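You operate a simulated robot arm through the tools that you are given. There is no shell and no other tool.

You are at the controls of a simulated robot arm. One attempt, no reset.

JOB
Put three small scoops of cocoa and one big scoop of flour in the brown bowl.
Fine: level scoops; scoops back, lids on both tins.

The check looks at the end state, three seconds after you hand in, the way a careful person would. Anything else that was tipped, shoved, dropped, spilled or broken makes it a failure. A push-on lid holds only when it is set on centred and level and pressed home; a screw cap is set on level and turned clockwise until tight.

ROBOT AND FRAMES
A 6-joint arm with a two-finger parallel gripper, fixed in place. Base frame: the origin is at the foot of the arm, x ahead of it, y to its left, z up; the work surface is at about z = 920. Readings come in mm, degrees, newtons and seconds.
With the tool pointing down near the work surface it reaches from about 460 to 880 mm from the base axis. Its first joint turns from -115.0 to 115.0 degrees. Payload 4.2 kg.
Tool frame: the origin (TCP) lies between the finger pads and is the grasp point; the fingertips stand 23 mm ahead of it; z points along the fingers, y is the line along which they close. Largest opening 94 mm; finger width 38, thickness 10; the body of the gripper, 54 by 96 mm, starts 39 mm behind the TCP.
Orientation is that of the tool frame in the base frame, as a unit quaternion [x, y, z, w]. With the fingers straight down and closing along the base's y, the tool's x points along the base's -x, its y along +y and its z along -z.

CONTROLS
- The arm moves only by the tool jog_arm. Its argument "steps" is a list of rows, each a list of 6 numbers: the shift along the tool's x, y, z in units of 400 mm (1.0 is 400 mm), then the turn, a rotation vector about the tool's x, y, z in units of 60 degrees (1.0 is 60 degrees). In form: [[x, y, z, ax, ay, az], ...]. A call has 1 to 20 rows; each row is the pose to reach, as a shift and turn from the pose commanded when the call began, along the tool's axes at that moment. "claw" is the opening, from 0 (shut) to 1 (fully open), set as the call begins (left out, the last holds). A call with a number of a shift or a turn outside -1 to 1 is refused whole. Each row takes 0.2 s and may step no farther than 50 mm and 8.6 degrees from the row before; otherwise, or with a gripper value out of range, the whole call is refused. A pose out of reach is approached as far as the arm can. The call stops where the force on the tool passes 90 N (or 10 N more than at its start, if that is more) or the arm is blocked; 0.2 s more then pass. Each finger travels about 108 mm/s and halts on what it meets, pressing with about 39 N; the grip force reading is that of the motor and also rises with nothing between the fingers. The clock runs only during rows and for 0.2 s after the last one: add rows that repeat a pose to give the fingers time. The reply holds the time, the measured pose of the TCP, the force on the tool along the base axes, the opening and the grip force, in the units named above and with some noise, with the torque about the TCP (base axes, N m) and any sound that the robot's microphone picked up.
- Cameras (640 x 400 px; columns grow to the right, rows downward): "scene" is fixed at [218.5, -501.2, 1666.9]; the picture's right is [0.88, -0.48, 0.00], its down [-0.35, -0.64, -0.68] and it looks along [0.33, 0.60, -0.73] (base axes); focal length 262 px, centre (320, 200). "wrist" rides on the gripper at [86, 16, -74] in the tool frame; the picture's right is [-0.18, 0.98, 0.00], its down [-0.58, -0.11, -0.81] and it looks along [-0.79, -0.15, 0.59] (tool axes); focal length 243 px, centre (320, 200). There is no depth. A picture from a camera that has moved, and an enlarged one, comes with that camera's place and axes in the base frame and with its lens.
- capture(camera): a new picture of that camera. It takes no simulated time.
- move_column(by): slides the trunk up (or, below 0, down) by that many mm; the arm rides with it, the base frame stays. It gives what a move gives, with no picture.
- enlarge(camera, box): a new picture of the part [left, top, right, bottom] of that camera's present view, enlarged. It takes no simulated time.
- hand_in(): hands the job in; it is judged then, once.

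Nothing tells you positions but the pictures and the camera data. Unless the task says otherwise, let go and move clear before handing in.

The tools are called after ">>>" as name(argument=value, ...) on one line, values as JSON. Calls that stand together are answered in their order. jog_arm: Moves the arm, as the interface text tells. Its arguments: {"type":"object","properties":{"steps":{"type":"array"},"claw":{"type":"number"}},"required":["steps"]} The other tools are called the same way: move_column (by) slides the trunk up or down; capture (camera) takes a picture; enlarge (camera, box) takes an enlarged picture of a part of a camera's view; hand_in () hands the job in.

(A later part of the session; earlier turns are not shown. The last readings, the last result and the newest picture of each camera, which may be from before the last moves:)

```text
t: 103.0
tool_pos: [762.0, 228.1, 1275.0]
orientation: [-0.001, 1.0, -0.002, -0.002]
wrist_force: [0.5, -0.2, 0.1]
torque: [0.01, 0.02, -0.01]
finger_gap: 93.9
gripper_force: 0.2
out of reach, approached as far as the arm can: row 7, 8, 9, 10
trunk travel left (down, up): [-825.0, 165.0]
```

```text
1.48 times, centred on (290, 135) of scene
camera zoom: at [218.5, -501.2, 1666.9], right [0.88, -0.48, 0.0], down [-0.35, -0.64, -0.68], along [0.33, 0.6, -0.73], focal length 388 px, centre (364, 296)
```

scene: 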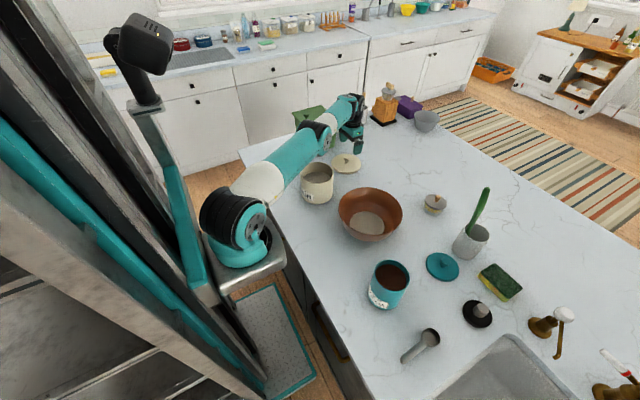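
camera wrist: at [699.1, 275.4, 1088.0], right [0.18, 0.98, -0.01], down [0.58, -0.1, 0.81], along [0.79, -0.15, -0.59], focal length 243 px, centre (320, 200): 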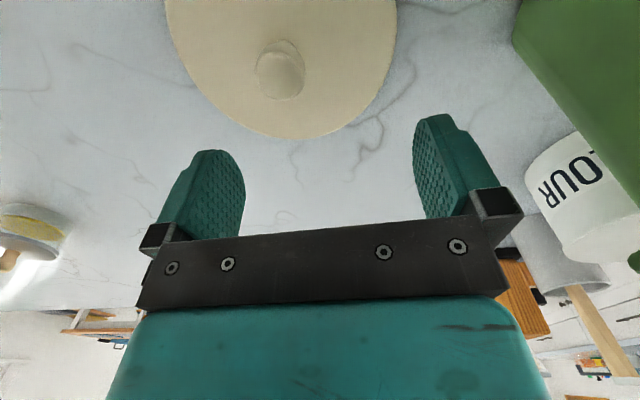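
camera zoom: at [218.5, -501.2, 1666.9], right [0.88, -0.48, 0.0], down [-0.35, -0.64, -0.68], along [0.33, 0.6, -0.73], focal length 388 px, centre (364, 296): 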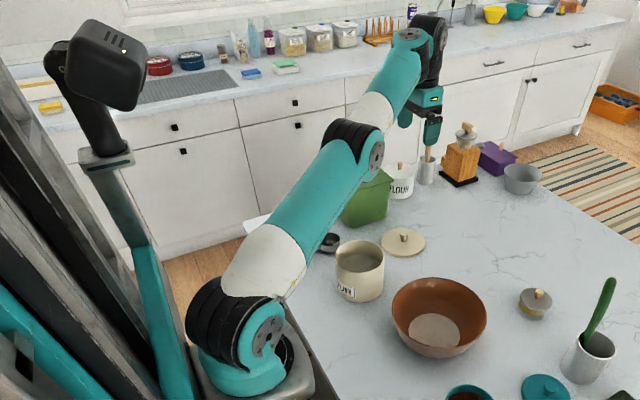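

>>> jog_arm(steps=[[0, 0, 0.04, 0, 0, 0], [0, 0, 0.08, 0, 0, 0], [0, 0, 0.12, 0, 0, 0], [0, 0, 0.16, 0, 0, 0], [0, 0, 0.2, 0, 0, 0], [0, 0, 0.25, 0, 0, 0], [0, 0, 0.3, 0, 0, 0], [0, 0, 0.3, 0, 0, 0]])

>>> enlarge(camera="scene", box=[180, 0, 400, 270])

```text
t: 104.8
tool_pos: [763.7, 229.4, 1154.7]
orientation: [-0.001, 1.0, -0.001, 0.0]
wrist_force: [0.1, -0.2, -0.6]
torque: [0.01, 0.02, -0.01]
finger_gap: 94.0
gripper_force: 0.1
out of reach, approached as far as the arm can: row 2, 3, 4, 5
trunk travel left (down, up): [-825.0, 165.0]
```

```text
1.48 times, centred on (290, 135) of scene
camera zoom: at [218.5, -501.2, 1666.9], right [0.88, -0.48, 0.0], down [-0.35, -0.64, -0.68], along [0.33, 0.6, -0.73], focal length 388 px, centre (364, 296)
```

zoom: 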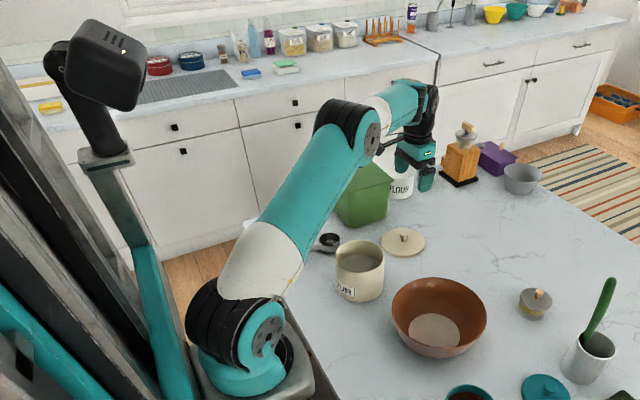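

The elbow is up again. Continuing down above the lid.

>>> jog_arm(steps=[[0.004, 0.008, 0.08, 0, 0, 0], [0.008, 0.016, 0.16, 0, 0, 0], [0.012, 0.024, 0.24, 0, 0, 0], [0.015, 0.0315, 0.32, 0, 0, 0], [0.015, 0.0315, 0.375, 0, 0, 0], [0.015, 0.0315, 0.375, 0, 0, 0]])

>>> capture(camera="wrist")

>>> enlarge(camera="scene", box=[316, 116, 376, 180])

```text
t: 106.2
tool_pos: [756.5, 242.1, 1003.0]
orientation: [-0.001, 1.0, -0.002, -0.001]
wrist_force: [-0.6, 1.1, 0.4]
torque: [0.01, 0.02, 0.02]
finger_gap: 93.8
gripper_force: 0.0
trunk travel left (down, up): [-825.0, 165.0]
```

```text
taken
camera wrist: at [670.4, 258.7, 1078.8], right [0.18, 0.98, 0.0], down [0.58, -0.1, 0.81], along [0.79, -0.15, -0.59], focal length 243 px, centre (320, 200)
```

wrist: 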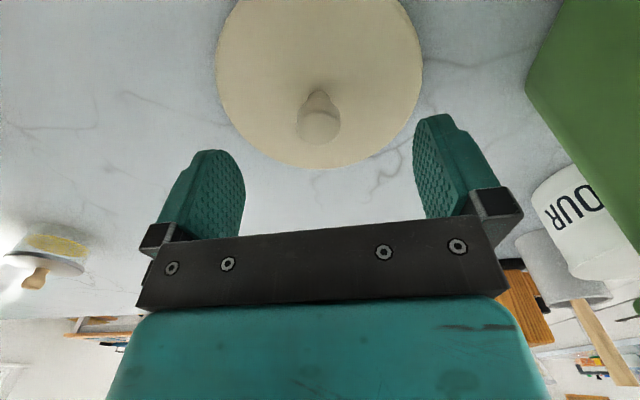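

```text
6.25 times, centred on (346, 148) of scene
camera zoom: at [218.5, -501.2, 1666.9], right [0.88, -0.48, 0.0], down [-0.35, -0.64, -0.68], along [0.33, 0.6, -0.73], focal length 1637 px, centre (158, 525)
```

zoom: 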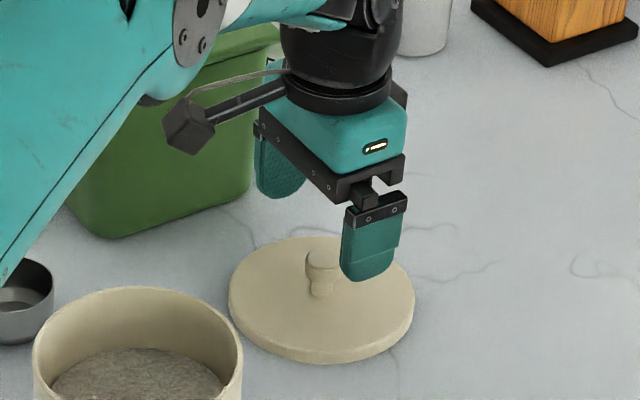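

Well aligned over the knob. Descending and gripping it.

>>> jog_arm(steps=[[0, 0, 0.05, 0, 0, 0], [0, 0, 0.09, 0, 0, 0], [0, 0, 0.113, 0, 0, 0], [0, 0, 0.113, 0, 0, 0]])

>>> jog_arm(steps=[[0, 0, 0, 0, 0, 0], [0, 0, 0, 0, 0, 0], [0, 0, 0, 0, 0, 0], [0, 0, 0, 0, 0, 0], [0, 0, 0, 0, 0, 0]], claw=0)

>>> enlarge(camera="scene", box=[316, 126, 376, 180])

>>> capture(camera="wrist")

```text
t: 107.2
tool_pos: [756.1, 242.3, 959.2]
orientation: [-0.001, 1.0, -0.001, -0.002]
wrist_force: [0.3, 0.4, 0.2]
torque: [0.0, -0.01, 0.05]
finger_gap: 94.1
gripper_force: 0.0
trunk travel left (down, up): [-825.0, 165.0]
```

```text
t: 108.4
tool_pos: [755.9, 241.5, 959.3]
orientation: [-0.001, 1.0, -0.001, -0.002]
wrist_force: [0.4, -0.4, 0.3]
torque: [-0.01, 0.05, 0.04]
finger_gap: 24.6
gripper_force: 38.8
trunk travel left (down, up): [-825.0, 165.0]
```

```text
7.41 times, centred on (346, 153) of scene
camera zoom: at [218.5, -501.2, 1666.9], right [0.88, -0.48, 0.0], down [-0.35, -0.64, -0.68], along [0.33, 0.6, -0.73], focal length 1940 px, centre (127, 548)
```

zoom: 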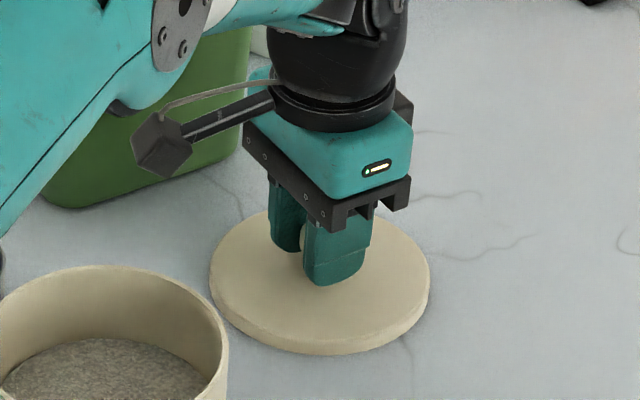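

```text
taken
camera wrist: at [670.0, 259.1, 1035.0], right [0.18, 0.98, 0.0], down [0.58, -0.1, 0.81], along [0.79, -0.15, -0.59], focal length 243 px, centre (320, 200)
```

wrist: 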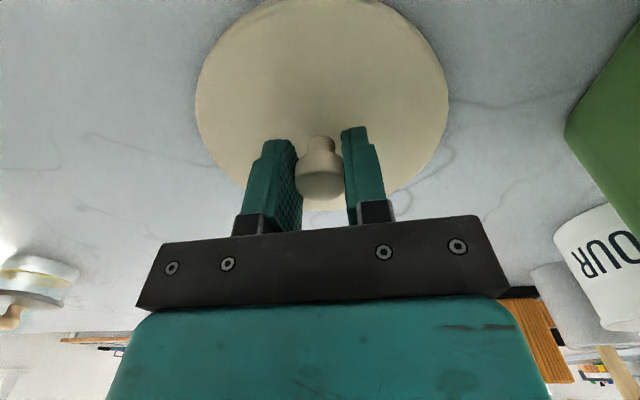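

Knob gripped (24.6 mm). Lifting the lid straight up.

>>> jog_arm(steps=[[0, 0, -0.02, 0, 0, 0], [0, 0, -0.06, 0, 0, 0], [0, 0, -0.14, 0, 0, 0], [0, 0, -0.24, 0, 0, 0], [0, 0, -0.34, 0, 0, 0], [0, 0, -0.44, 0, 0, 0], [0, 0, -0.44, 0, 0, 0]])

>>> enlarge(camera="scene", box=[316, 80, 376, 180])

>>> capture(camera="wrist")

```text
t: 110.0
tool_pos: [756.0, 241.1, 1135.2]
orientation: [-0.001, 1.0, -0.002, -0.001]
wrist_force: [0.1, -0.1, -0.6]
torque: [0.0, -0.02, 0.01]
finger_gap: 24.4
gripper_force: 39.3
trunk travel left (down, up): [-825.0, 165.0]
```

```text
4.00 times, centred on (346, 130) of scene
camera zoom: at [218.5, -501.2, 1666.9], right [0.88, -0.48, 0.0], down [-0.35, -0.64, -0.68], along [0.33, 0.6, -0.73], focal length 1048 px, centre (216, 480)
```

zoom: 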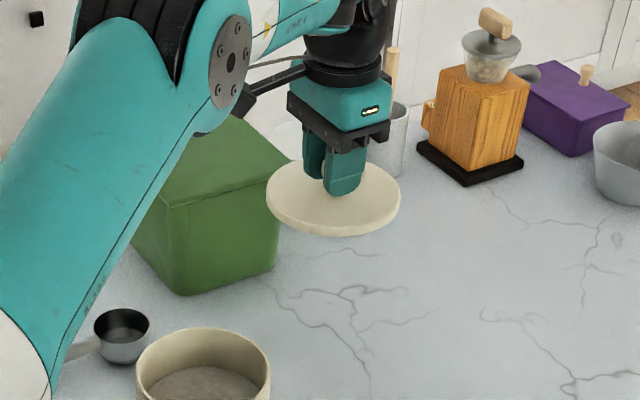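

```text
taken
camera wrist: at [669.5, 257.6, 1211.0], right [0.18, 0.98, 0.0], down [0.58, -0.1, 0.8], along [0.79, -0.15, -0.59], focal length 243 px, centre (320, 200)
```

wrist: 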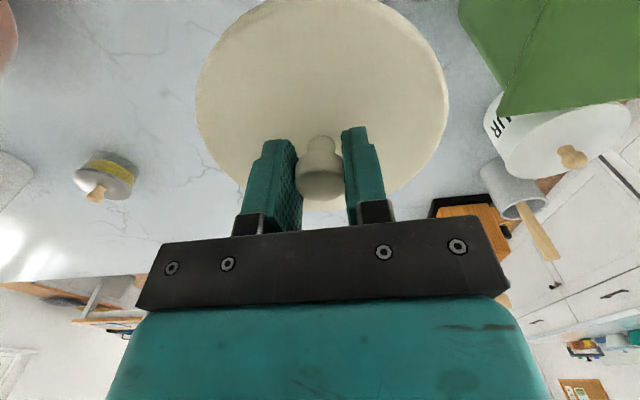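

>>> jog_arm(steps=[[0.08, -0.04, 0, 0, 0, 0], [0.16, -0.08, 0, 0, 0, 0], [0.24, -0.12, 0, 0, 0, 0], [0.33, -0.163, 0, 0, 0, 0], [0.42, -0.207, 0, 0, 0, 0], [0.494, -0.245, 0, 0, 0, 0], [0.494, -0.245, 0, 0, 0, 0]])

>>> enlarge(camera="scene", box=[280, 110, 360, 210])

>>> capture(camera="wrist")

```text
t: 111.6
tool_pos: [560.1, 143.5, 1138.1]
orientation: [-0.001, 1.0, -0.002, -0.002]
wrist_force: [0.0, 0.3, -0.5]
torque: [-0.01, 0.04, 0.03]
finger_gap: 24.2
gripper_force: 38.8
trunk travel left (down, up): [-825.0, 165.0]
```

```text
4.00 times, centred on (320, 160) of scene
camera zoom: at [218.5, -501.2, 1666.9], right [0.88, -0.48, 0.0], down [-0.35, -0.64, -0.68], along [0.33, 0.6, -0.73], focal length 1048 px, centre (320, 360)
```

zoom: 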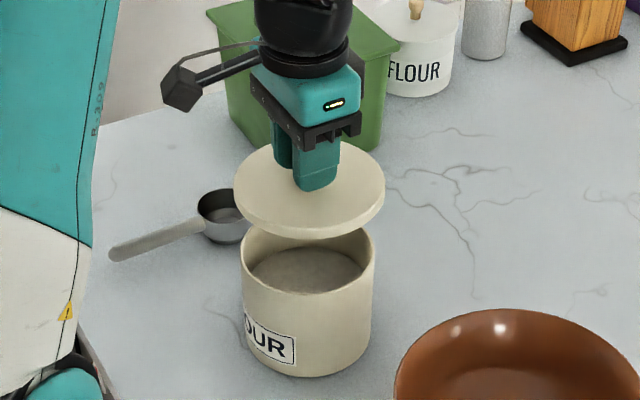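

```text
taken
camera wrist: at [473.5, 160.3, 1213.3], right [0.18, 0.98, 0.0], down [0.58, -0.1, 0.81], along [0.79, -0.15, -0.59], focal length 243 px, centre (320, 200)
```

wrist: 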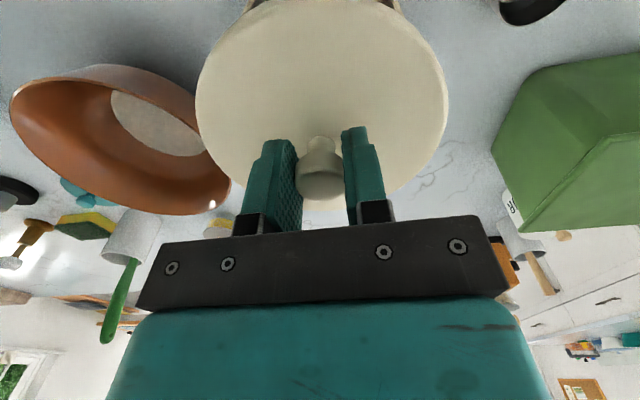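

>>> jog_arm(steps=[[0, 0, 0.05, 0, 0, 0], [0, 0, 0.1, 0, 0, 0], [0, 0, 0.14, 0, 0, 0], [0, 0, 0.14, 0, 0, 0]])

>>> enlarge(camera="scene", box=[292, 145, 348, 210])

>>> enlarge(camera="wrist", box=[180, 0, 460, 220])

```text
t: 112.6
tool_pos: [559.5, 142.7, 1082.7]
orientation: [-0.002, 1.0, -0.002, -0.002]
wrist_force: [0.0, 0.3, 0.2]
torque: [0.0, -0.03, -0.01]
finger_gap: 24.4
gripper_force: 39.3
trunk travel left (down, up): [-825.0, 165.0]
```

```text
6.15 times, centred on (320, 178) of scene
camera zoom: at [218.5, -501.2, 1666.9], right [0.88, -0.48, 0.0], down [-0.35, -0.64, -0.68], along [0.33, 0.6, -0.73], focal length 1612 px, centre (320, 338)
```

zoom: 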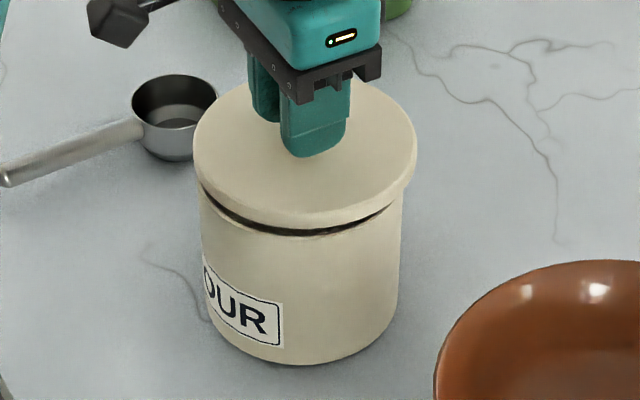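

```text
1.82 times, centred on (320, 110) of wrist
camera zoom: at [473.6, 159.8, 1157.6], right [0.18, 0.98, 0.0], down [0.58, -0.1, 0.8], along [0.79, -0.15, -0.59], focal length 441 px, centre (320, 364)
```

zoom: 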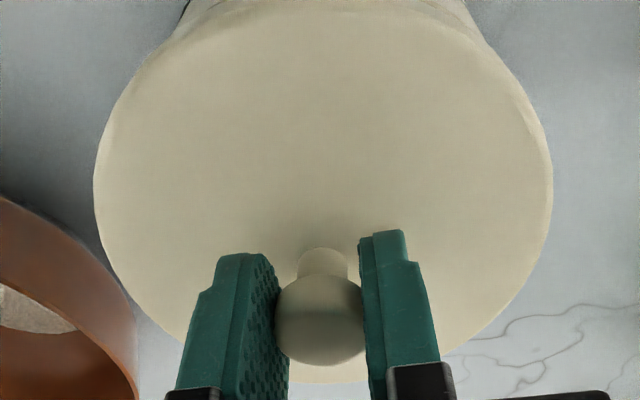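

The lid is nearly centred; a shift of about (-1, +2.5) mm should centre it. I'll apply that while lowering to just above the rim.

>>> jog_arm(steps=[[0.0012, 0.003, 0.01, 0, 0, 0], [0.0025, 0.0062, 0.025, 0, 0, 0], [0.0025, 0.0062, 0.025, 0, 0, 0]])

>>> enlarge(camera="scene", box=[297, 155, 343, 210])

>>> enlarge(camera="wrist", box=[180, 0, 460, 220])

```text
t: 113.4
tool_pos: [559.5, 145.2, 1071.7]
orientation: [-0.002, 1.0, -0.001, -0.003]
wrist_force: [-0.1, 0.1, 0.1]
torque: [0.02, 0.02, -0.01]
finger_gap: 24.5
gripper_force: 38.7
trunk travel left (down, up): [-825.0, 165.0]
```

```text
7.27 times, centred on (320, 182) of scene
camera zoom: at [218.5, -501.2, 1666.9], right [0.88, -0.48, 0.0], down [-0.35, -0.64, -0.68], along [0.33, 0.6, -0.73], focal length 1905 px, centre (320, 327)
```

zoom: 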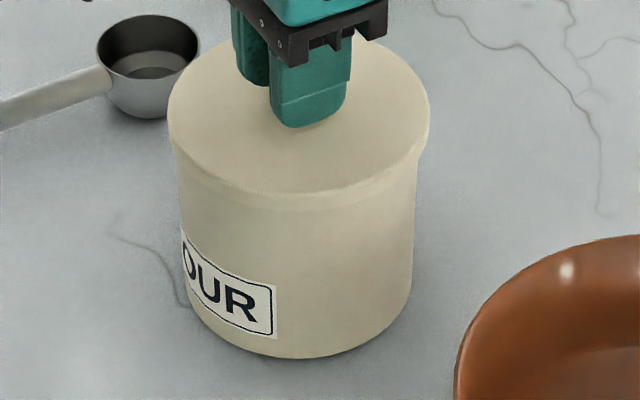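

```text
1.82 times, centred on (320, 110) of wrist
camera zoom: at [472.9, 162.6, 1146.6], right [0.18, 0.98, 0.0], down [0.58, -0.1, 0.81], along [0.79, -0.15, -0.59], focal length 441 px, centre (320, 364)
```

zoom: 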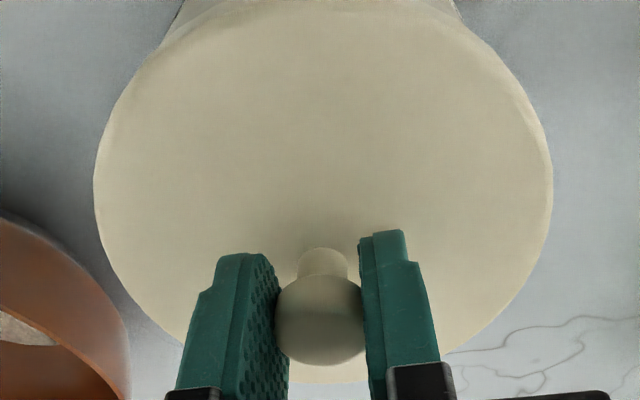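

Overhang looks even on both sides. Lowering in small steps while watching the force.

>>> jog_arm(steps=[[0, -0.001, 0.005, 0, 0, 0], [0, -0.001, 0.01, 0, 0, 0], [0, -0.001, 0.015, 0, 0, 0], [0, -0.001, 0.015, 0, 0, 0]])

>>> enlarge(camera="scene", box=[297, 155, 343, 210])

```text
t: 114.4
tool_pos: [558.6, 145.3, 1066.8]
orientation: [-0.001, 1.0, -0.001, -0.001]
wrist_force: [-10.1, -11.0, 46.1]
torque: [-0.15, -0.05, -0.05]
finger_gap: 25.0
gripper_force: 38.3
trunk travel left (down, up): [-825.0, 165.0]
heard: snap
```

```text
7.27 times, centred on (320, 182) of scene
camera zoom: at [218.5, -501.2, 1666.9], right [0.88, -0.48, 0.0], down [-0.35, -0.64, -0.68], along [0.33, 0.6, -0.73], focal length 1905 px, centre (320, 327)
```

zoom: 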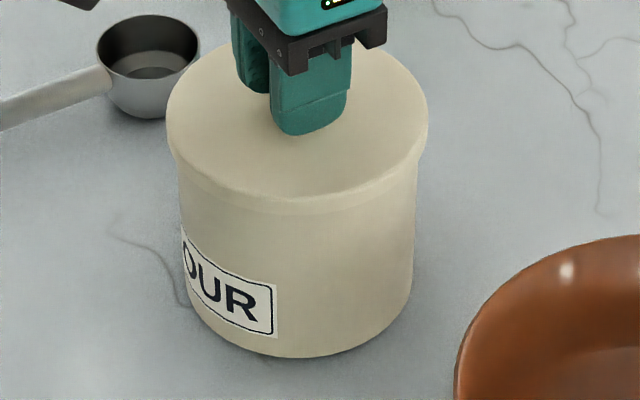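

A "snap" – the flour lid is pressed home. Releasing the knob and rising straight up.

>>> jog_arm(steps=[[0, 0, -0.004, 0, 0, 0], [0, 0, -0.004, 0, 0, 0]])

>>> jog_arm(steps=[[0, 0, 0, 0, 0, 0], [0, 0, 0, 0, 0, 0], [0, 0, 0, 0, 0, 0]], claw=1)

>>> jog_arm(steps=[[0, 0, -0.05, 0, 0, 0], [0, 0, -0.15, 0, 0, 0], [0, 0, -0.25, 0, 0, 0], [0, 0, -0.35, 0, 0, 0], [0, 0, -0.35, 0, 0, 0]])

>>> enlarge(camera="scene", box=[292, 145, 348, 210])

>>> capture(camera="wrist")

```text
t: 115.0
tool_pos: [557.7, 144.3, 1067.5]
orientation: [-0.001, 1.0, -0.002, -0.001]
wrist_force: [-2.5, -9.8, 29.1]
torque: [-0.1, -0.37, -0.06]
finger_gap: 24.8
gripper_force: 38.9
trunk travel left (down, up): [-825.0, 165.0]
```

```text
t: 115.8
tool_pos: [559.4, 147.0, 1065.5]
orientation: [-0.002, 1.0, -0.001, -0.001]
wrist_force: [0.5, 0.3, -0.3]
torque: [0.01, 0.02, 0.03]
finger_gap: 94.2
gripper_force: 0.1
trunk travel left (down, up): [-825.0, 165.0]
```

```text
t: 117.0
tool_pos: [559.6, 147.9, 1207.6]
orientation: [-0.001, 1.0, -0.001, -0.001]
wrist_force: [0.6, -0.1, 0.2]
torque: [0.01, -0.04, 0.01]
finger_gap: 94.0
gripper_force: 0.1
trunk travel left (down, up): [-825.0, 165.0]
```

```text
6.15 times, centred on (320, 178) of scene
camera zoom: at [218.5, -501.2, 1666.9], right [0.88, -0.48, 0.0], down [-0.35, -0.64, -0.68], along [0.33, 0.6, -0.73], focal length 1612 px, centre (320, 338)
```

zoom: 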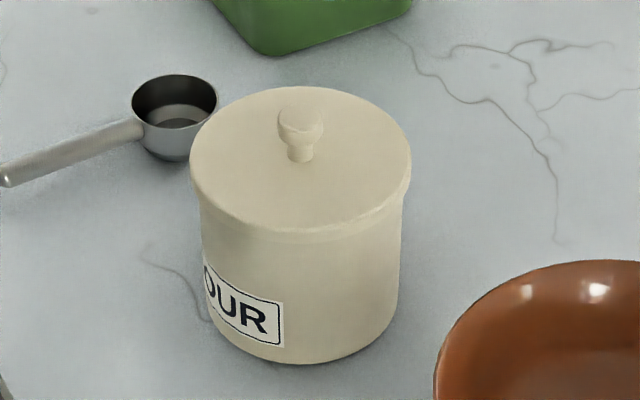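

```text
taken
camera wrist: at [472.8, 164.5, 1283.8], right [0.18, 0.98, 0.0], down [0.58, -0.1, 0.81], along [0.79, -0.15, -0.59], focal length 243 px, centre (320, 200)
```

wrist: 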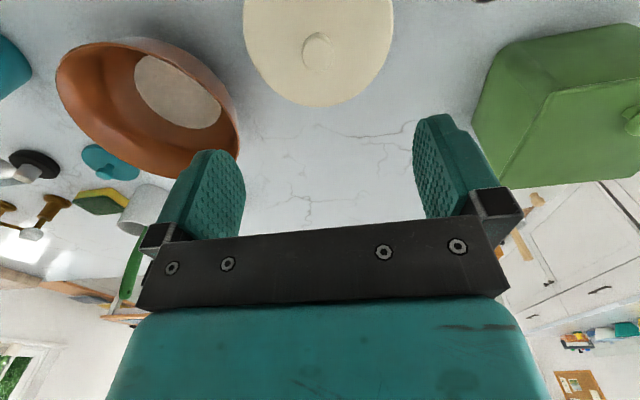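

Flour lid is on, centred and snapped. Now swinging over toward the small scoop and cocoa tin.

>>> jog_arm(steps=[[0.01, -0.09, 0, 0, 0, 0], [0.02, -0.18, 0, 0, 0, 0], [0.03, -0.27, 0, 0, 0, 0], [0.04, -0.36, 0, 0, 0, 0], [0.05, -0.45, 0, 0, 0, 0], [0.06, -0.54, 0, 0, 0, 0], [0.07, -0.63, 0, 0, 0, 0], [0.08, -0.72, 0, 0, 0, 0], [0.09, -0.81, 0, 0, 0, 0], [0.1, -0.9, 0, 0, 0, 0], [0.1, -0.98, 0, 0, 0, 0], [0.1, -0.98, 0, 0, 0, 0]])

>>> jog_arm(steps=[[0.02, -0.07, 0.01, 0, 0, 0], [0.04, -0.14, 0.02, 0, 0, 0], [0.06, -0.21, 0.03, 0, 0, 0], [0.08, -0.28, 0.04, 0, 0, 0], [0.1, -0.35, 0.06, 0, 0, 0], [0.1, -0.39, 0.07, 0, 0, 0], [0.1, -0.39, 0.07, 0, 0, 0]])

>>> capture(camera="scene")

>>> capture(camera="wrist")

```text
t: 119.6
tool_pos: [521.9, -245.6, 1208.9]
orientation: [-0.001, 1.0, -0.001, -0.002]
wrist_force: [0.2, -0.3, 0.3]
torque: [0.02, 0.01, 0.0]
finger_gap: 93.8
gripper_force: 0.0
trunk travel left (down, up): [-825.0, 165.0]
```

```text
t: 121.2
tool_pos: [480.5, -402.3, 1181.8]
orientation: [-0.001, 1.0, -0.002, -0.002]
wrist_force: [0.7, 0.2, -0.2]
torque: [0.02, 0.0, -0.02]
finger_gap: 94.0
gripper_force: 0.1
trunk travel left (down, up): [-825.0, 165.0]
```

```text
taken
```

scene: 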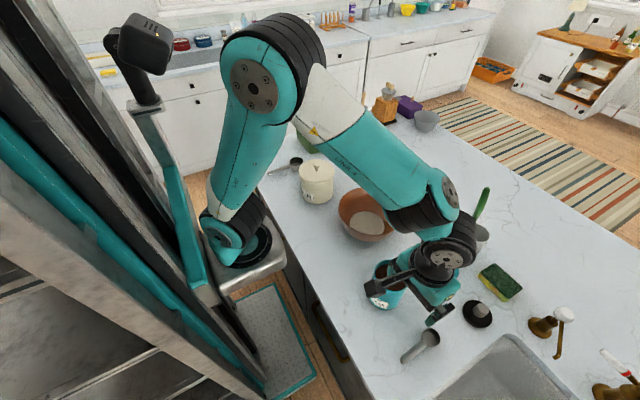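

```text
taken
camera wrist: at [393.4, -385.6, 1257.3], right [0.18, 0.98, 0.0], down [0.58, -0.1, 0.81], along [0.79, -0.15, -0.59], focal length 243 px, centre (320, 200)
```

wrist: 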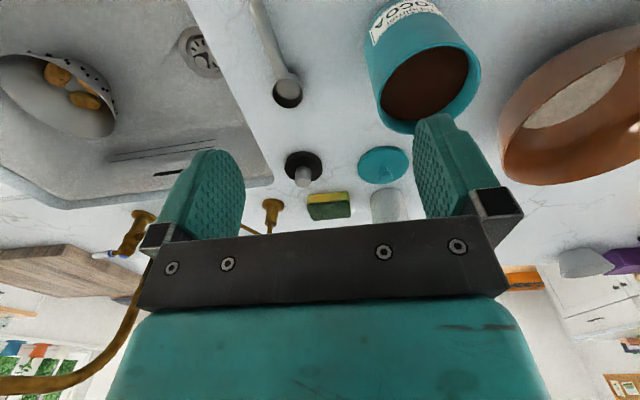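

>>> enlarge(camera="wrist", box=[235, 0, 335, 120])

>>> enlarge(camera="wrist", box=[350, 0, 490, 140])

>>> enlarge(camera="scene", box=[392, 320, 456, 370])

```text
3.33 times, centred on (285, 60) of wrist
camera zoom: at [393.4, -385.6, 1257.3], right [0.18, 0.98, 0.0], down [0.58, -0.1, 0.81], along [0.79, -0.15, -0.59], focal length 809 px, centre (437, 667)
```

zoom: 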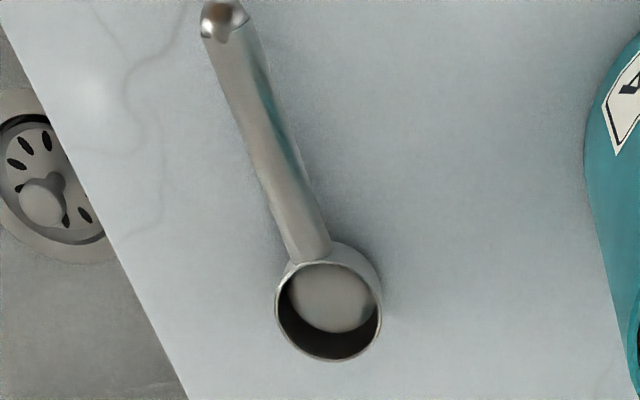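

```text
2.86 times, centred on (420, 70) of wrist
camera zoom: at [393.4, -385.6, 1257.3], right [0.18, 0.98, 0.0], down [0.58, -0.1, 0.81], along [0.79, -0.15, -0.59], focal length 693 px, centre (34, 571)
```

zoom: 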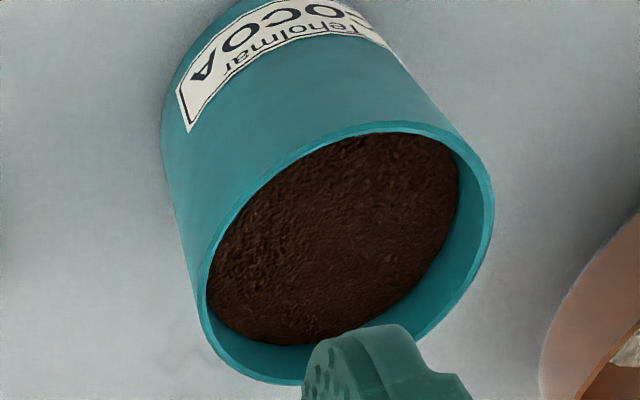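

```text
8.00 times, centred on (424, 345) of scene
camera zoom: at [218.5, -501.2, 1666.9], right [0.88, -0.48, 0.0], down [-0.35, -0.64, -0.68], along [0.33, 0.6, -0.73], focal length 2095 px, centre (-512, -960)
```

zoom: 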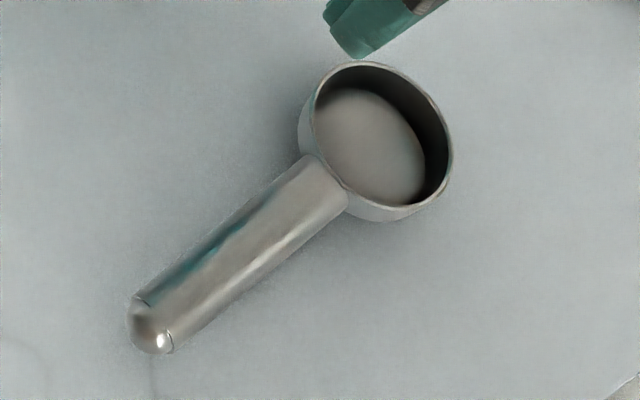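

>>> jog_arm(steps=[[0.005, -0.06, 0.08, 0, 0, -0.02], [0.01, -0.12, 0.16, 0, 0, -0.04], [0.014, -0.165, 0.25, 0, 0, -0.06], [0.014, -0.165, 0.325, 0, 0, -0.075], [0.014, -0.165, 0.325, 0, 0, -0.075]])

>>> capture(camera="wrist")

>>> enlarge(camera="wrist", box=[270, 0, 390, 200])

>>> capture(camera="scene")

```text
t: 122.4
tool_pos: [474.4, -469.3, 1051.1]
orientation: [-0.039, 0.999, -0.002, -0.002]
wrist_force: [0.0, 0.1, 0.4]
torque: [-0.04, -0.01, 0.01]
finger_gap: 93.9
gripper_force: 0.1
trunk travel left (down, up): [-825.0, 165.0]
```

```text
taken
camera wrist: at [387.4, -459.2, 1126.2], right [0.1, 0.99, 0.0], down [0.59, -0.06, 0.81], along [0.8, -0.09, -0.59], focal length 243 px, centre (320, 200)
```

wrist: 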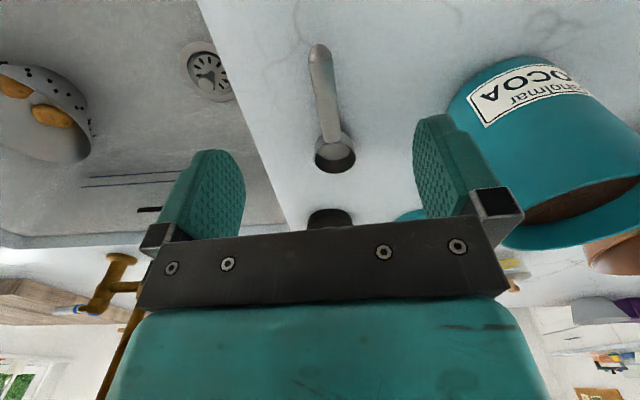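

```text
2.00 times, centred on (330, 100) of wrist
camera zoom: at [387.4, -459.2, 1126.2], right [0.1, 0.99, 0.0], down [0.59, -0.06, 0.81], along [0.8, -0.09, -0.59], focal length 485 px, centre (300, 400)
```

zoom: 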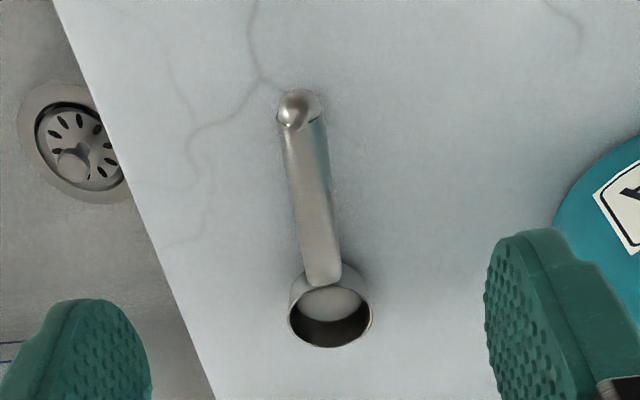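

```text
taken
```

scene: 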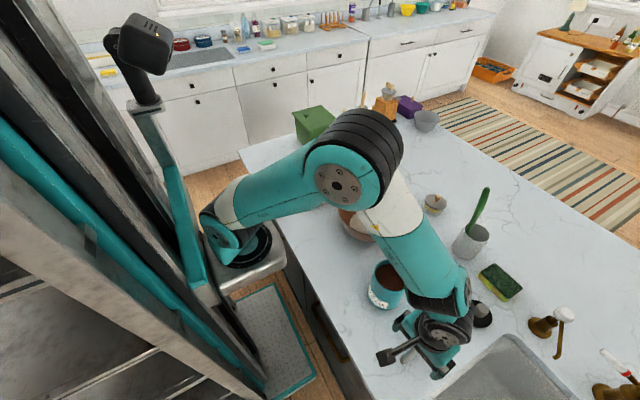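

>>> enlarge(camera="wrist", box=[295, 120, 375, 180])

>>> enlarge(camera="wrist", box=[285, 35, 365, 95])

```text
6.67 times, centred on (335, 150) of wrist
camera zoom: at [387.4, -459.2, 1126.2], right [0.1, 0.99, 0.0], down [0.59, -0.06, 0.81], along [0.8, -0.09, -0.59], focal length 1618 px, centre (220, 533)
```

zoom: 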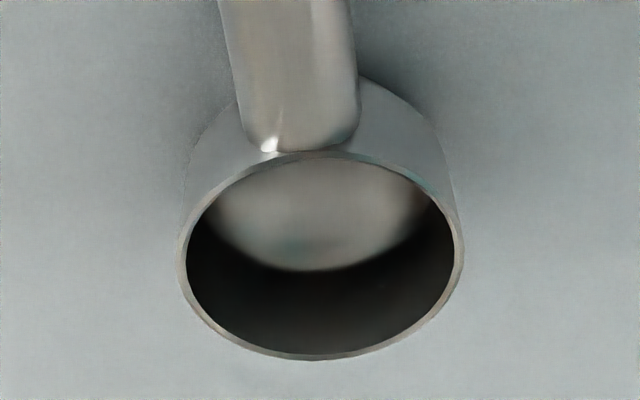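

```text
6.67 times, centred on (325, 65) of wrist
camera zoom: at [387.4, -459.2, 1126.2], right [0.1, 0.99, 0.0], down [0.59, -0.06, 0.81], along [0.8, -0.09, -0.59], focal length 1618 px, centre (287, 1100)
```

zoom: 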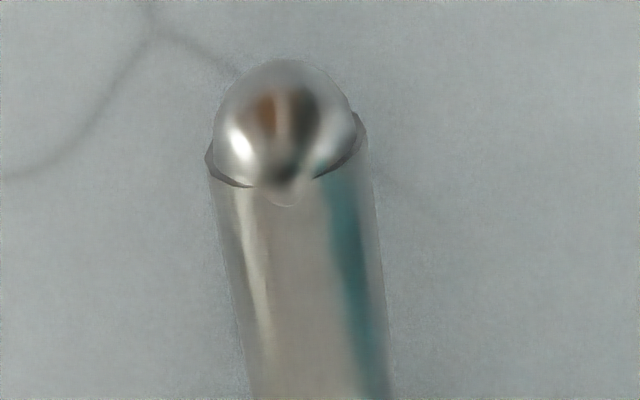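

The small scoop: bowl ≈ (563, -462.6), rim z ≈ 947, handle tip at x ≈ 457. Descending around its handle.

>>> jog_arm(steps=[[-0.005, 0.002, 0.08, 0, 0, 0.01], [-0.009, 0.0035, 0.16, 0, 0, 0.01], [-0.009, 0.0035, 0.23, 0, 0, 0.01], [-0.009, 0.0035, 0.23, 0, 0, 0.01]])

>>> capture(camera="wrist")

>>> enlarge(camera="scene", box=[380, 300, 470, 380])

```text
t: 123.4
tool_pos: [478.4, -468.9, 959.4]
orientation: [-0.035, 0.999, -0.002, -0.002]
wrist_force: [0.2, 0.0, 0.0]
torque: [0.04, 0.01, 0.0]
finger_gap: 94.0
gripper_force: 0.0
trunk travel left (down, up): [-825.0, 165.0]
```

```text
taken
camera wrist: at [391.1, -458.0, 1034.8], right [0.11, 0.99, 0.0], down [0.59, -0.06, 0.81], along [0.8, -0.1, -0.59], focal length 243 px, centre (320, 200)
```

wrist: 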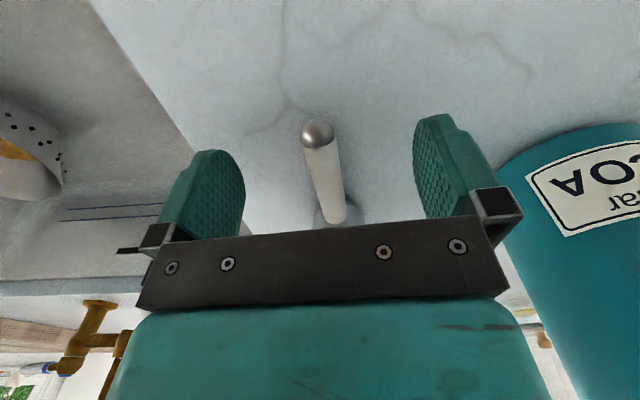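

```text
5.00 times, centred on (425, 340) of scene
camera zoom: at [218.5, -501.2, 1666.9], right [0.88, -0.48, 0.0], down [-0.35, -0.64, -0.68], along [0.33, 0.6, -0.73], focal length 1310 px, centre (-205, -500)
```

zoom: 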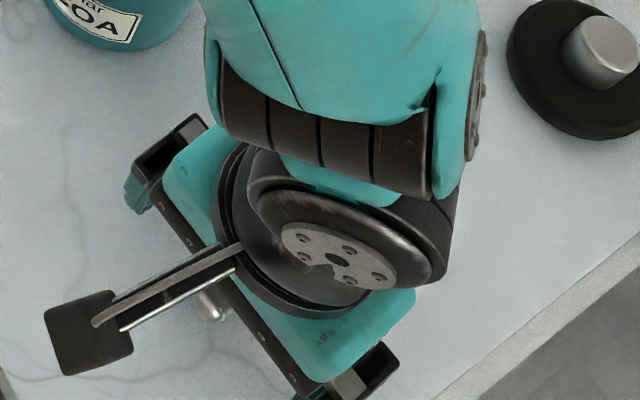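

Handle tip axis is about z 945. Lowering to that height and closing.

>>> jog_arm(steps=[[0, 0, 0.02, 0, 0, 0], [0, 0, 0.0335, 0, 0, 0], [0, 0, 0.0335, 0, 0, 0]])

>>> jog_arm(steps=[[0, 0, 0, 0, 0, 0], [0, 0, 0, 0, 0, 0], [0, 0, 0, 0, 0, 0], [0, 0, 0, 0, 0, 0], [0, 0, 0, 0, 0, 0]], claw=0)

>>> capture(camera="wrist")

```text
t: 124.2
tool_pos: [477.9, -467.4, 944.7]
orientation: [-0.035, 0.999, -0.002, -0.002]
wrist_force: [0.2, -0.8, -0.7]
torque: [0.01, 0.02, 0.0]
finger_gap: 94.3
gripper_force: 0.0
trunk travel left (down, up): [-825.0, 165.0]
```

```text
t: 125.4
tool_pos: [477.9, -467.5, 946.8]
orientation: [-0.035, 0.999, -0.002, -0.002]
wrist_force: [0.4, -0.7, 0.6]
torque: [0.02, -0.03, -0.05]
finger_gap: 16.9
gripper_force: 39.4
trunk travel left (down, up): [-825.0, 165.0]
```

```text
taken
camera wrist: at [390.6, -456.5, 1021.5], right [0.11, 0.99, 0.0], down [0.59, -0.06, 0.8], along [0.8, -0.1, -0.59], focal length 243 px, centre (320, 200)
```

wrist: 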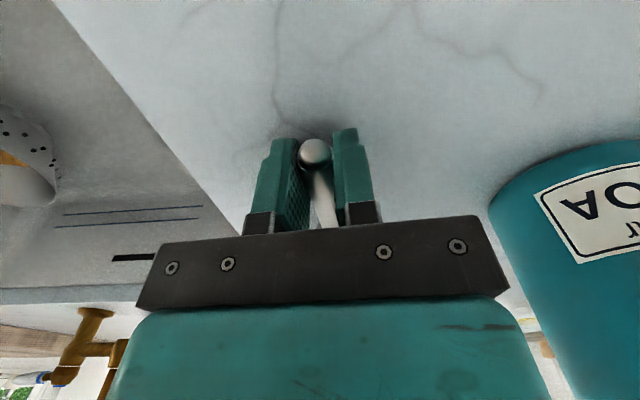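

Gripped (16.9 mm). Lifting slowly.

>>> jog_arm(steps=[[0, 0, -0.01, 0, 0, 0], [0, 0, -0.025, 0, 0, 0], [0, 0, -0.05, 0, 0, 0], [0, 0, -0.12, 0, 0, 0], [0, 0, -0.22, 0, 0, 0], [0, 0, -0.32, 0, 0, 0], [0, 0, -0.42, 0, 0, 0], [0, 0, -0.5, 0, 0, 0], [0, 0, -0.5, 0, 0, 0]])

>>> capture(camera="wrist")

>>> capture(camera="scene")

```text
t: 127.4
tool_pos: [477.7, -467.5, 1147.6]
orientation: [-0.036, 0.999, -0.002, -0.002]
wrist_force: [1.2, 0.5, -0.6]
torque: [0.04, 0.03, 0.03]
finger_gap: 16.6
gripper_force: 39.1
trunk travel left (down, up): [-825.0, 165.0]
```

```text
taken
camera wrist: at [391.4, -456.2, 1222.9], right [0.11, 0.99, 0.0], down [0.59, -0.07, 0.8], along [0.8, -0.09, -0.59], focal length 243 px, centre (320, 200)
```

wrist: 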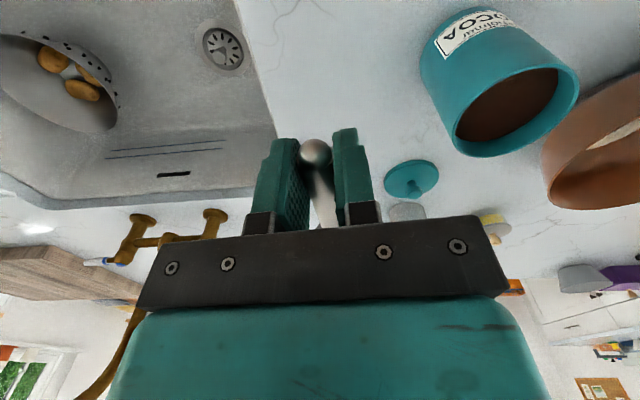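

```text
taken
```

scene: 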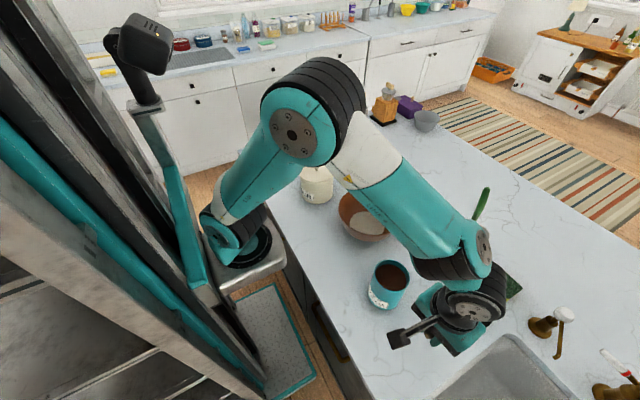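

The small scoop is held firmly. Before dipping, I'll test an empty "roll" pour above the bowl (rolling about the handle axis with the handle pointing outward) to see if it's simpler for the arm.

>>> jog_arm(steps=[[-0.01, 0.02, -0.08, 0, 0, 0], [-0.03, 0.1, -0.15, 0, 0, 0.03], [-0.055, 0.2, -0.22, 0, 0, 0.07], [-0.08, 0.3, -0.25, 0, 0, 0.11], [-0.11, 0.4, -0.25, 0, 0, 0.16], [-0.135, 0.492, -0.25, 0, 0, 0.2], [-0.16, 0.59, -0.25, 0, 0, 0.25], [-0.19, 0.69, -0.25, 0, 0, 0.3], [-0.215, 0.79, -0.25, 0, 0, 0.35], [-0.245, 0.89, -0.255, 0, 0, 0.39], [-0.27, 0.98, -0.255, 0, 0, 0.433], [-0.27, 0.98, -0.255, 0, 0, 0.433]])

>>> capture(camera="scene")

```text
t: 130.0
tool_pos: [557.0, -66.7, 1245.0]
orientation: [0.191, 0.982, -0.002, -0.002]
wrist_force: [-0.6, 0.5, -0.9]
torque: [-0.03, 0.06, 0.02]
finger_gap: 16.7
gripper_force: 38.9
trunk travel left (down, up): [-825.0, 165.0]
```

```text
taken
```

scene: 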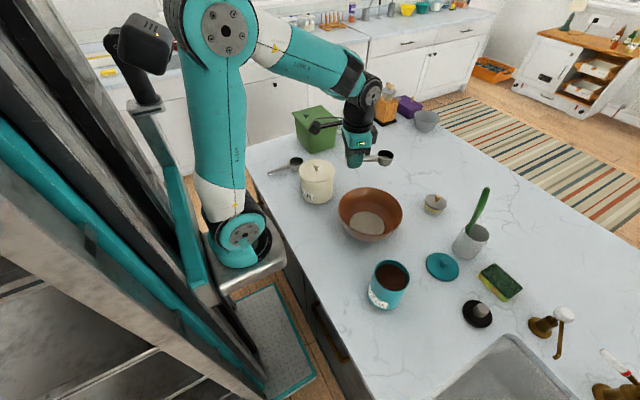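

>>> jog_arm(steps=[[0, 0, 0, -0.125, 0, 0], [0, 0, 0, -0.25, 0, 0], [0, 0, 0, -0.375, 0, 0], [0, 0, 0, -0.5, 0, 0], [0, 0, 0, -0.625, 0, 0], [0, 0, 0, -0.75, 0, 0], [0, 0, 0, -0.875, 0, 0], [0, 0, 0, -1.0, 0, 0], [0, 0, 0, -1.0, 0, 0]])

>>> capture(camera="scene")

```text
t: 132.0
tool_pos: [558.2, -68.1, 1245.3]
orientation: [0.165, 0.851, 0.489, 0.094]
wrist_force: [-0.4, 0.4, -1.1]
torque: [-0.01, 0.04, 0.01]
finger_gap: 16.4
gripper_force: 38.8
trunk travel left (down, up): [-825.0, 165.0]
```

```text
taken
```

scene: 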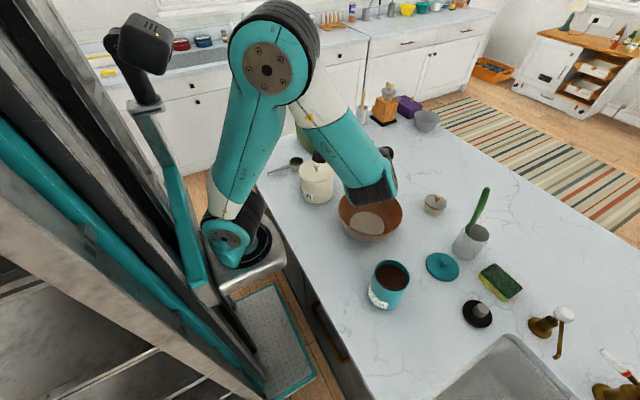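

Roll of 60° works with the hand staying put. Testing another 60°.

>>> jog_arm(steps=[[0, 0, 0, -0.125, 0, 0], [0, 0, 0, -0.25, 0, 0], [0, 0, 0, -0.375, 0, 0], [0, 0, 0, -0.5, 0, 0], [0, 0, 0, -0.625, 0, 0], [0, 0, 0, -0.75, 0, 0], [0, 0, 0, -0.875, 0, 0], [0, 0, 0, -1.0, 0, 0], [0, 0, 0, -1.0, 0, 0]])

>>> capture(camera="scene")

>>> enlarge(camera="scene", box=[290, 110, 430, 260])

```text
t: 133.8
tool_pos: [456.4, -92.0, 1143.5]
orientation: [0.107, 0.496, 0.844, 0.171]
wrist_force: [15.9, 0.5, -0.4]
torque: [0.01, -0.29, 0.31]
finger_gap: 16.5
gripper_force: 39.2
out of reach, approached as far as the arm can: row 4, 5, 6, 7, 8, 9
trunk travel left (down, up): [-825.0, 165.0]
stopped in row 9: the force on the tool passed its limit at 164 N (the readings are from after the stop); the commanded pose is now the measured one
```

```text
taken
```

scene: 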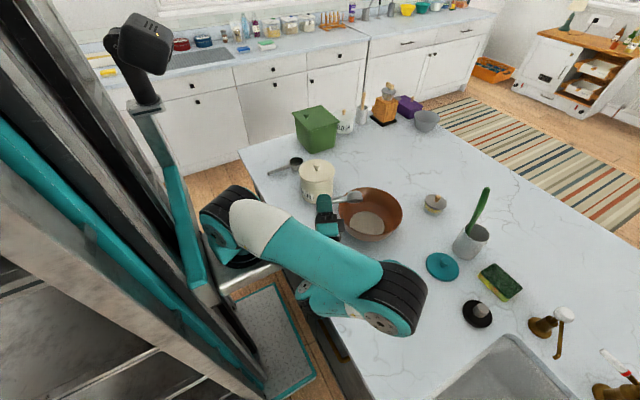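

```text
2.67 times, centred on (360, 185) of scene
camera zoom: at [218.5, -501.2, 1666.9], right [0.88, -0.48, 0.0], down [-0.35, -0.64, -0.68], along [0.33, 0.6, -0.73], focal length 698 px, centre (213, 240)
```

zoom: 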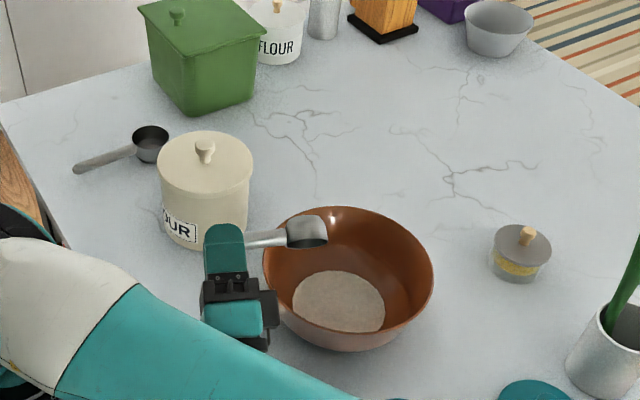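

That hit a limit: past ~85° roll the arm flipped posture and something touched (force stop). I'll inspect before backing out.

>>> enlarge(camera="scene", box=[290, 200, 470, 360])

>>> capture(camera="wrist")

```text
2.50 times, centred on (380, 280) of scene
camera zoom: at [218.5, -501.2, 1666.9], right [0.88, -0.48, 0.0], down [-0.35, -0.64, -0.68], along [0.33, 0.6, -0.73], focal length 655 px, centre (170, 0)
```

zoom: 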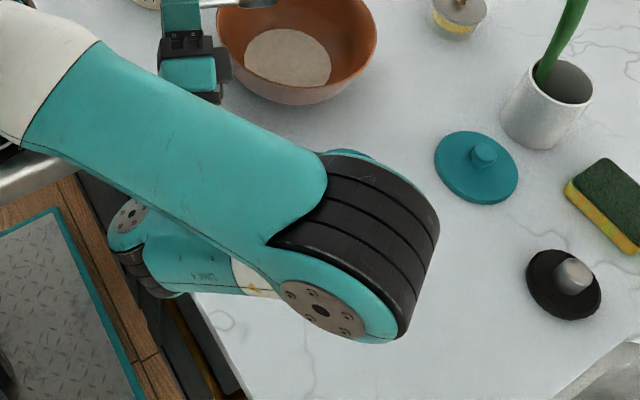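

```text
taken
camera wrist: at [347.6, -124.4, 1123.8], right [-0.01, -0.51, 0.86], down [0.27, -0.83, -0.49], along [0.96, 0.23, 0.15], focal length 243 px, centre (320, 200)
```

wrist: 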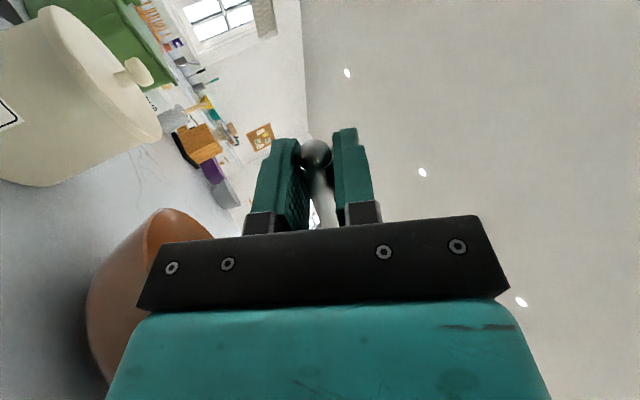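

>>> jog_arm(steps=[[-0.026, 0.019, 0.033, 0.125, 0, 0], [-0.052, 0.037, 0.065, 0.25, 0, 0], [-0.078, 0.056, 0.098, 0.375, 0, 0], [-0.104, 0.075, 0.13, 0.5, 0, 0], [-0.13, 0.093, 0.163, 0.625, 0, 0], [-0.156, 0.112, 0.196, 0.75, 0, 0], [-0.182, 0.131, 0.228, 0.875, 0, 0], [-0.207, 0.1495, 0.261, 1.0, 0, 0], [-0.207, 0.1495, 0.261, 1.0, 0, 0]])

>>> capture(camera="scene")

```text
t: 135.8
tool_pos: [556.7, -66.8, 1245.8]
orientation: [0.178, 0.852, 0.483, 0.094]
wrist_force: [-0.2, 0.3, -1.2]
torque: [0.0, 0.04, 0.02]
finger_gap: 16.3
gripper_force: 39.1
out of reach, approached as far as the arm can: row 1, 2, 3, 4, 5
trunk travel left (down, up): [-825.0, 165.0]
```

```text
taken
```

scene: 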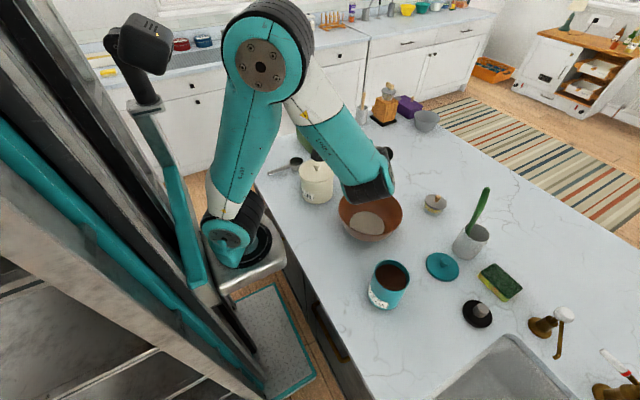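

Back safely; roll is limited to ~80°, so I'll keep the earlier pitch-pour method. Returning to vertical.

>>> jog_arm(steps=[[0, 0, 0, 0.125, 0, 0], [0, 0, 0, 0.25, 0, 0], [0, 0, 0, 0.375, 0, 0], [0, 0, 0, 0.5, 0, 0], [0, 0, 0, 0.625, 0, 0], [0, 0, 0, 0.75, 0, 0], [0, 0, 0, 0.875, 0, 0], [0, 0, 0, 1.0, 0, 0], [0, 0, 0, 1.0, 0, 0]])

>>> enlarge(camera="scene", box=[290, 110, 430, 260])

>>> capture(camera="wrist")

```text
t: 137.8
tool_pos: [556.5, -67.7, 1246.7]
orientation: [0.201, 0.98, -0.008, -0.007]
wrist_force: [0.4, -0.3, -1.5]
torque: [0.01, 0.07, 0.03]
finger_gap: 16.4
gripper_force: 38.3
trunk travel left (down, up): [-825.0, 165.0]
```

```text
2.67 times, centred on (360, 185) of scene
camera zoom: at [218.5, -501.2, 1666.9], right [0.88, -0.48, 0.0], down [-0.35, -0.64, -0.68], along [0.33, 0.6, -0.73], focal length 698 px, centre (213, 240)
```

zoom: 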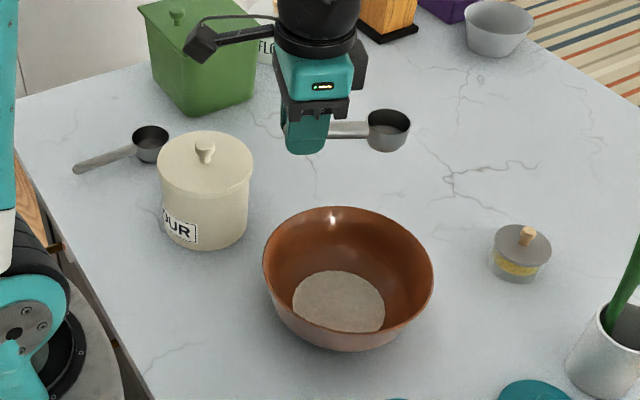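

```text
taken
camera wrist: at [485.2, -17.4, 1322.6], right [0.56, 0.83, -0.02], down [0.5, -0.32, 0.8], along [0.66, -0.46, -0.6], focal length 243 px, centre (320, 200)
```

wrist: 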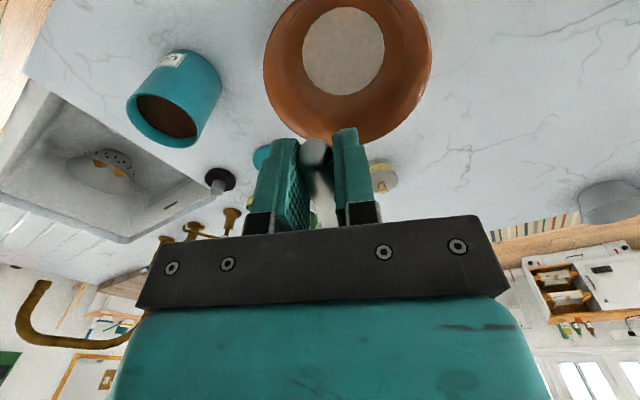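

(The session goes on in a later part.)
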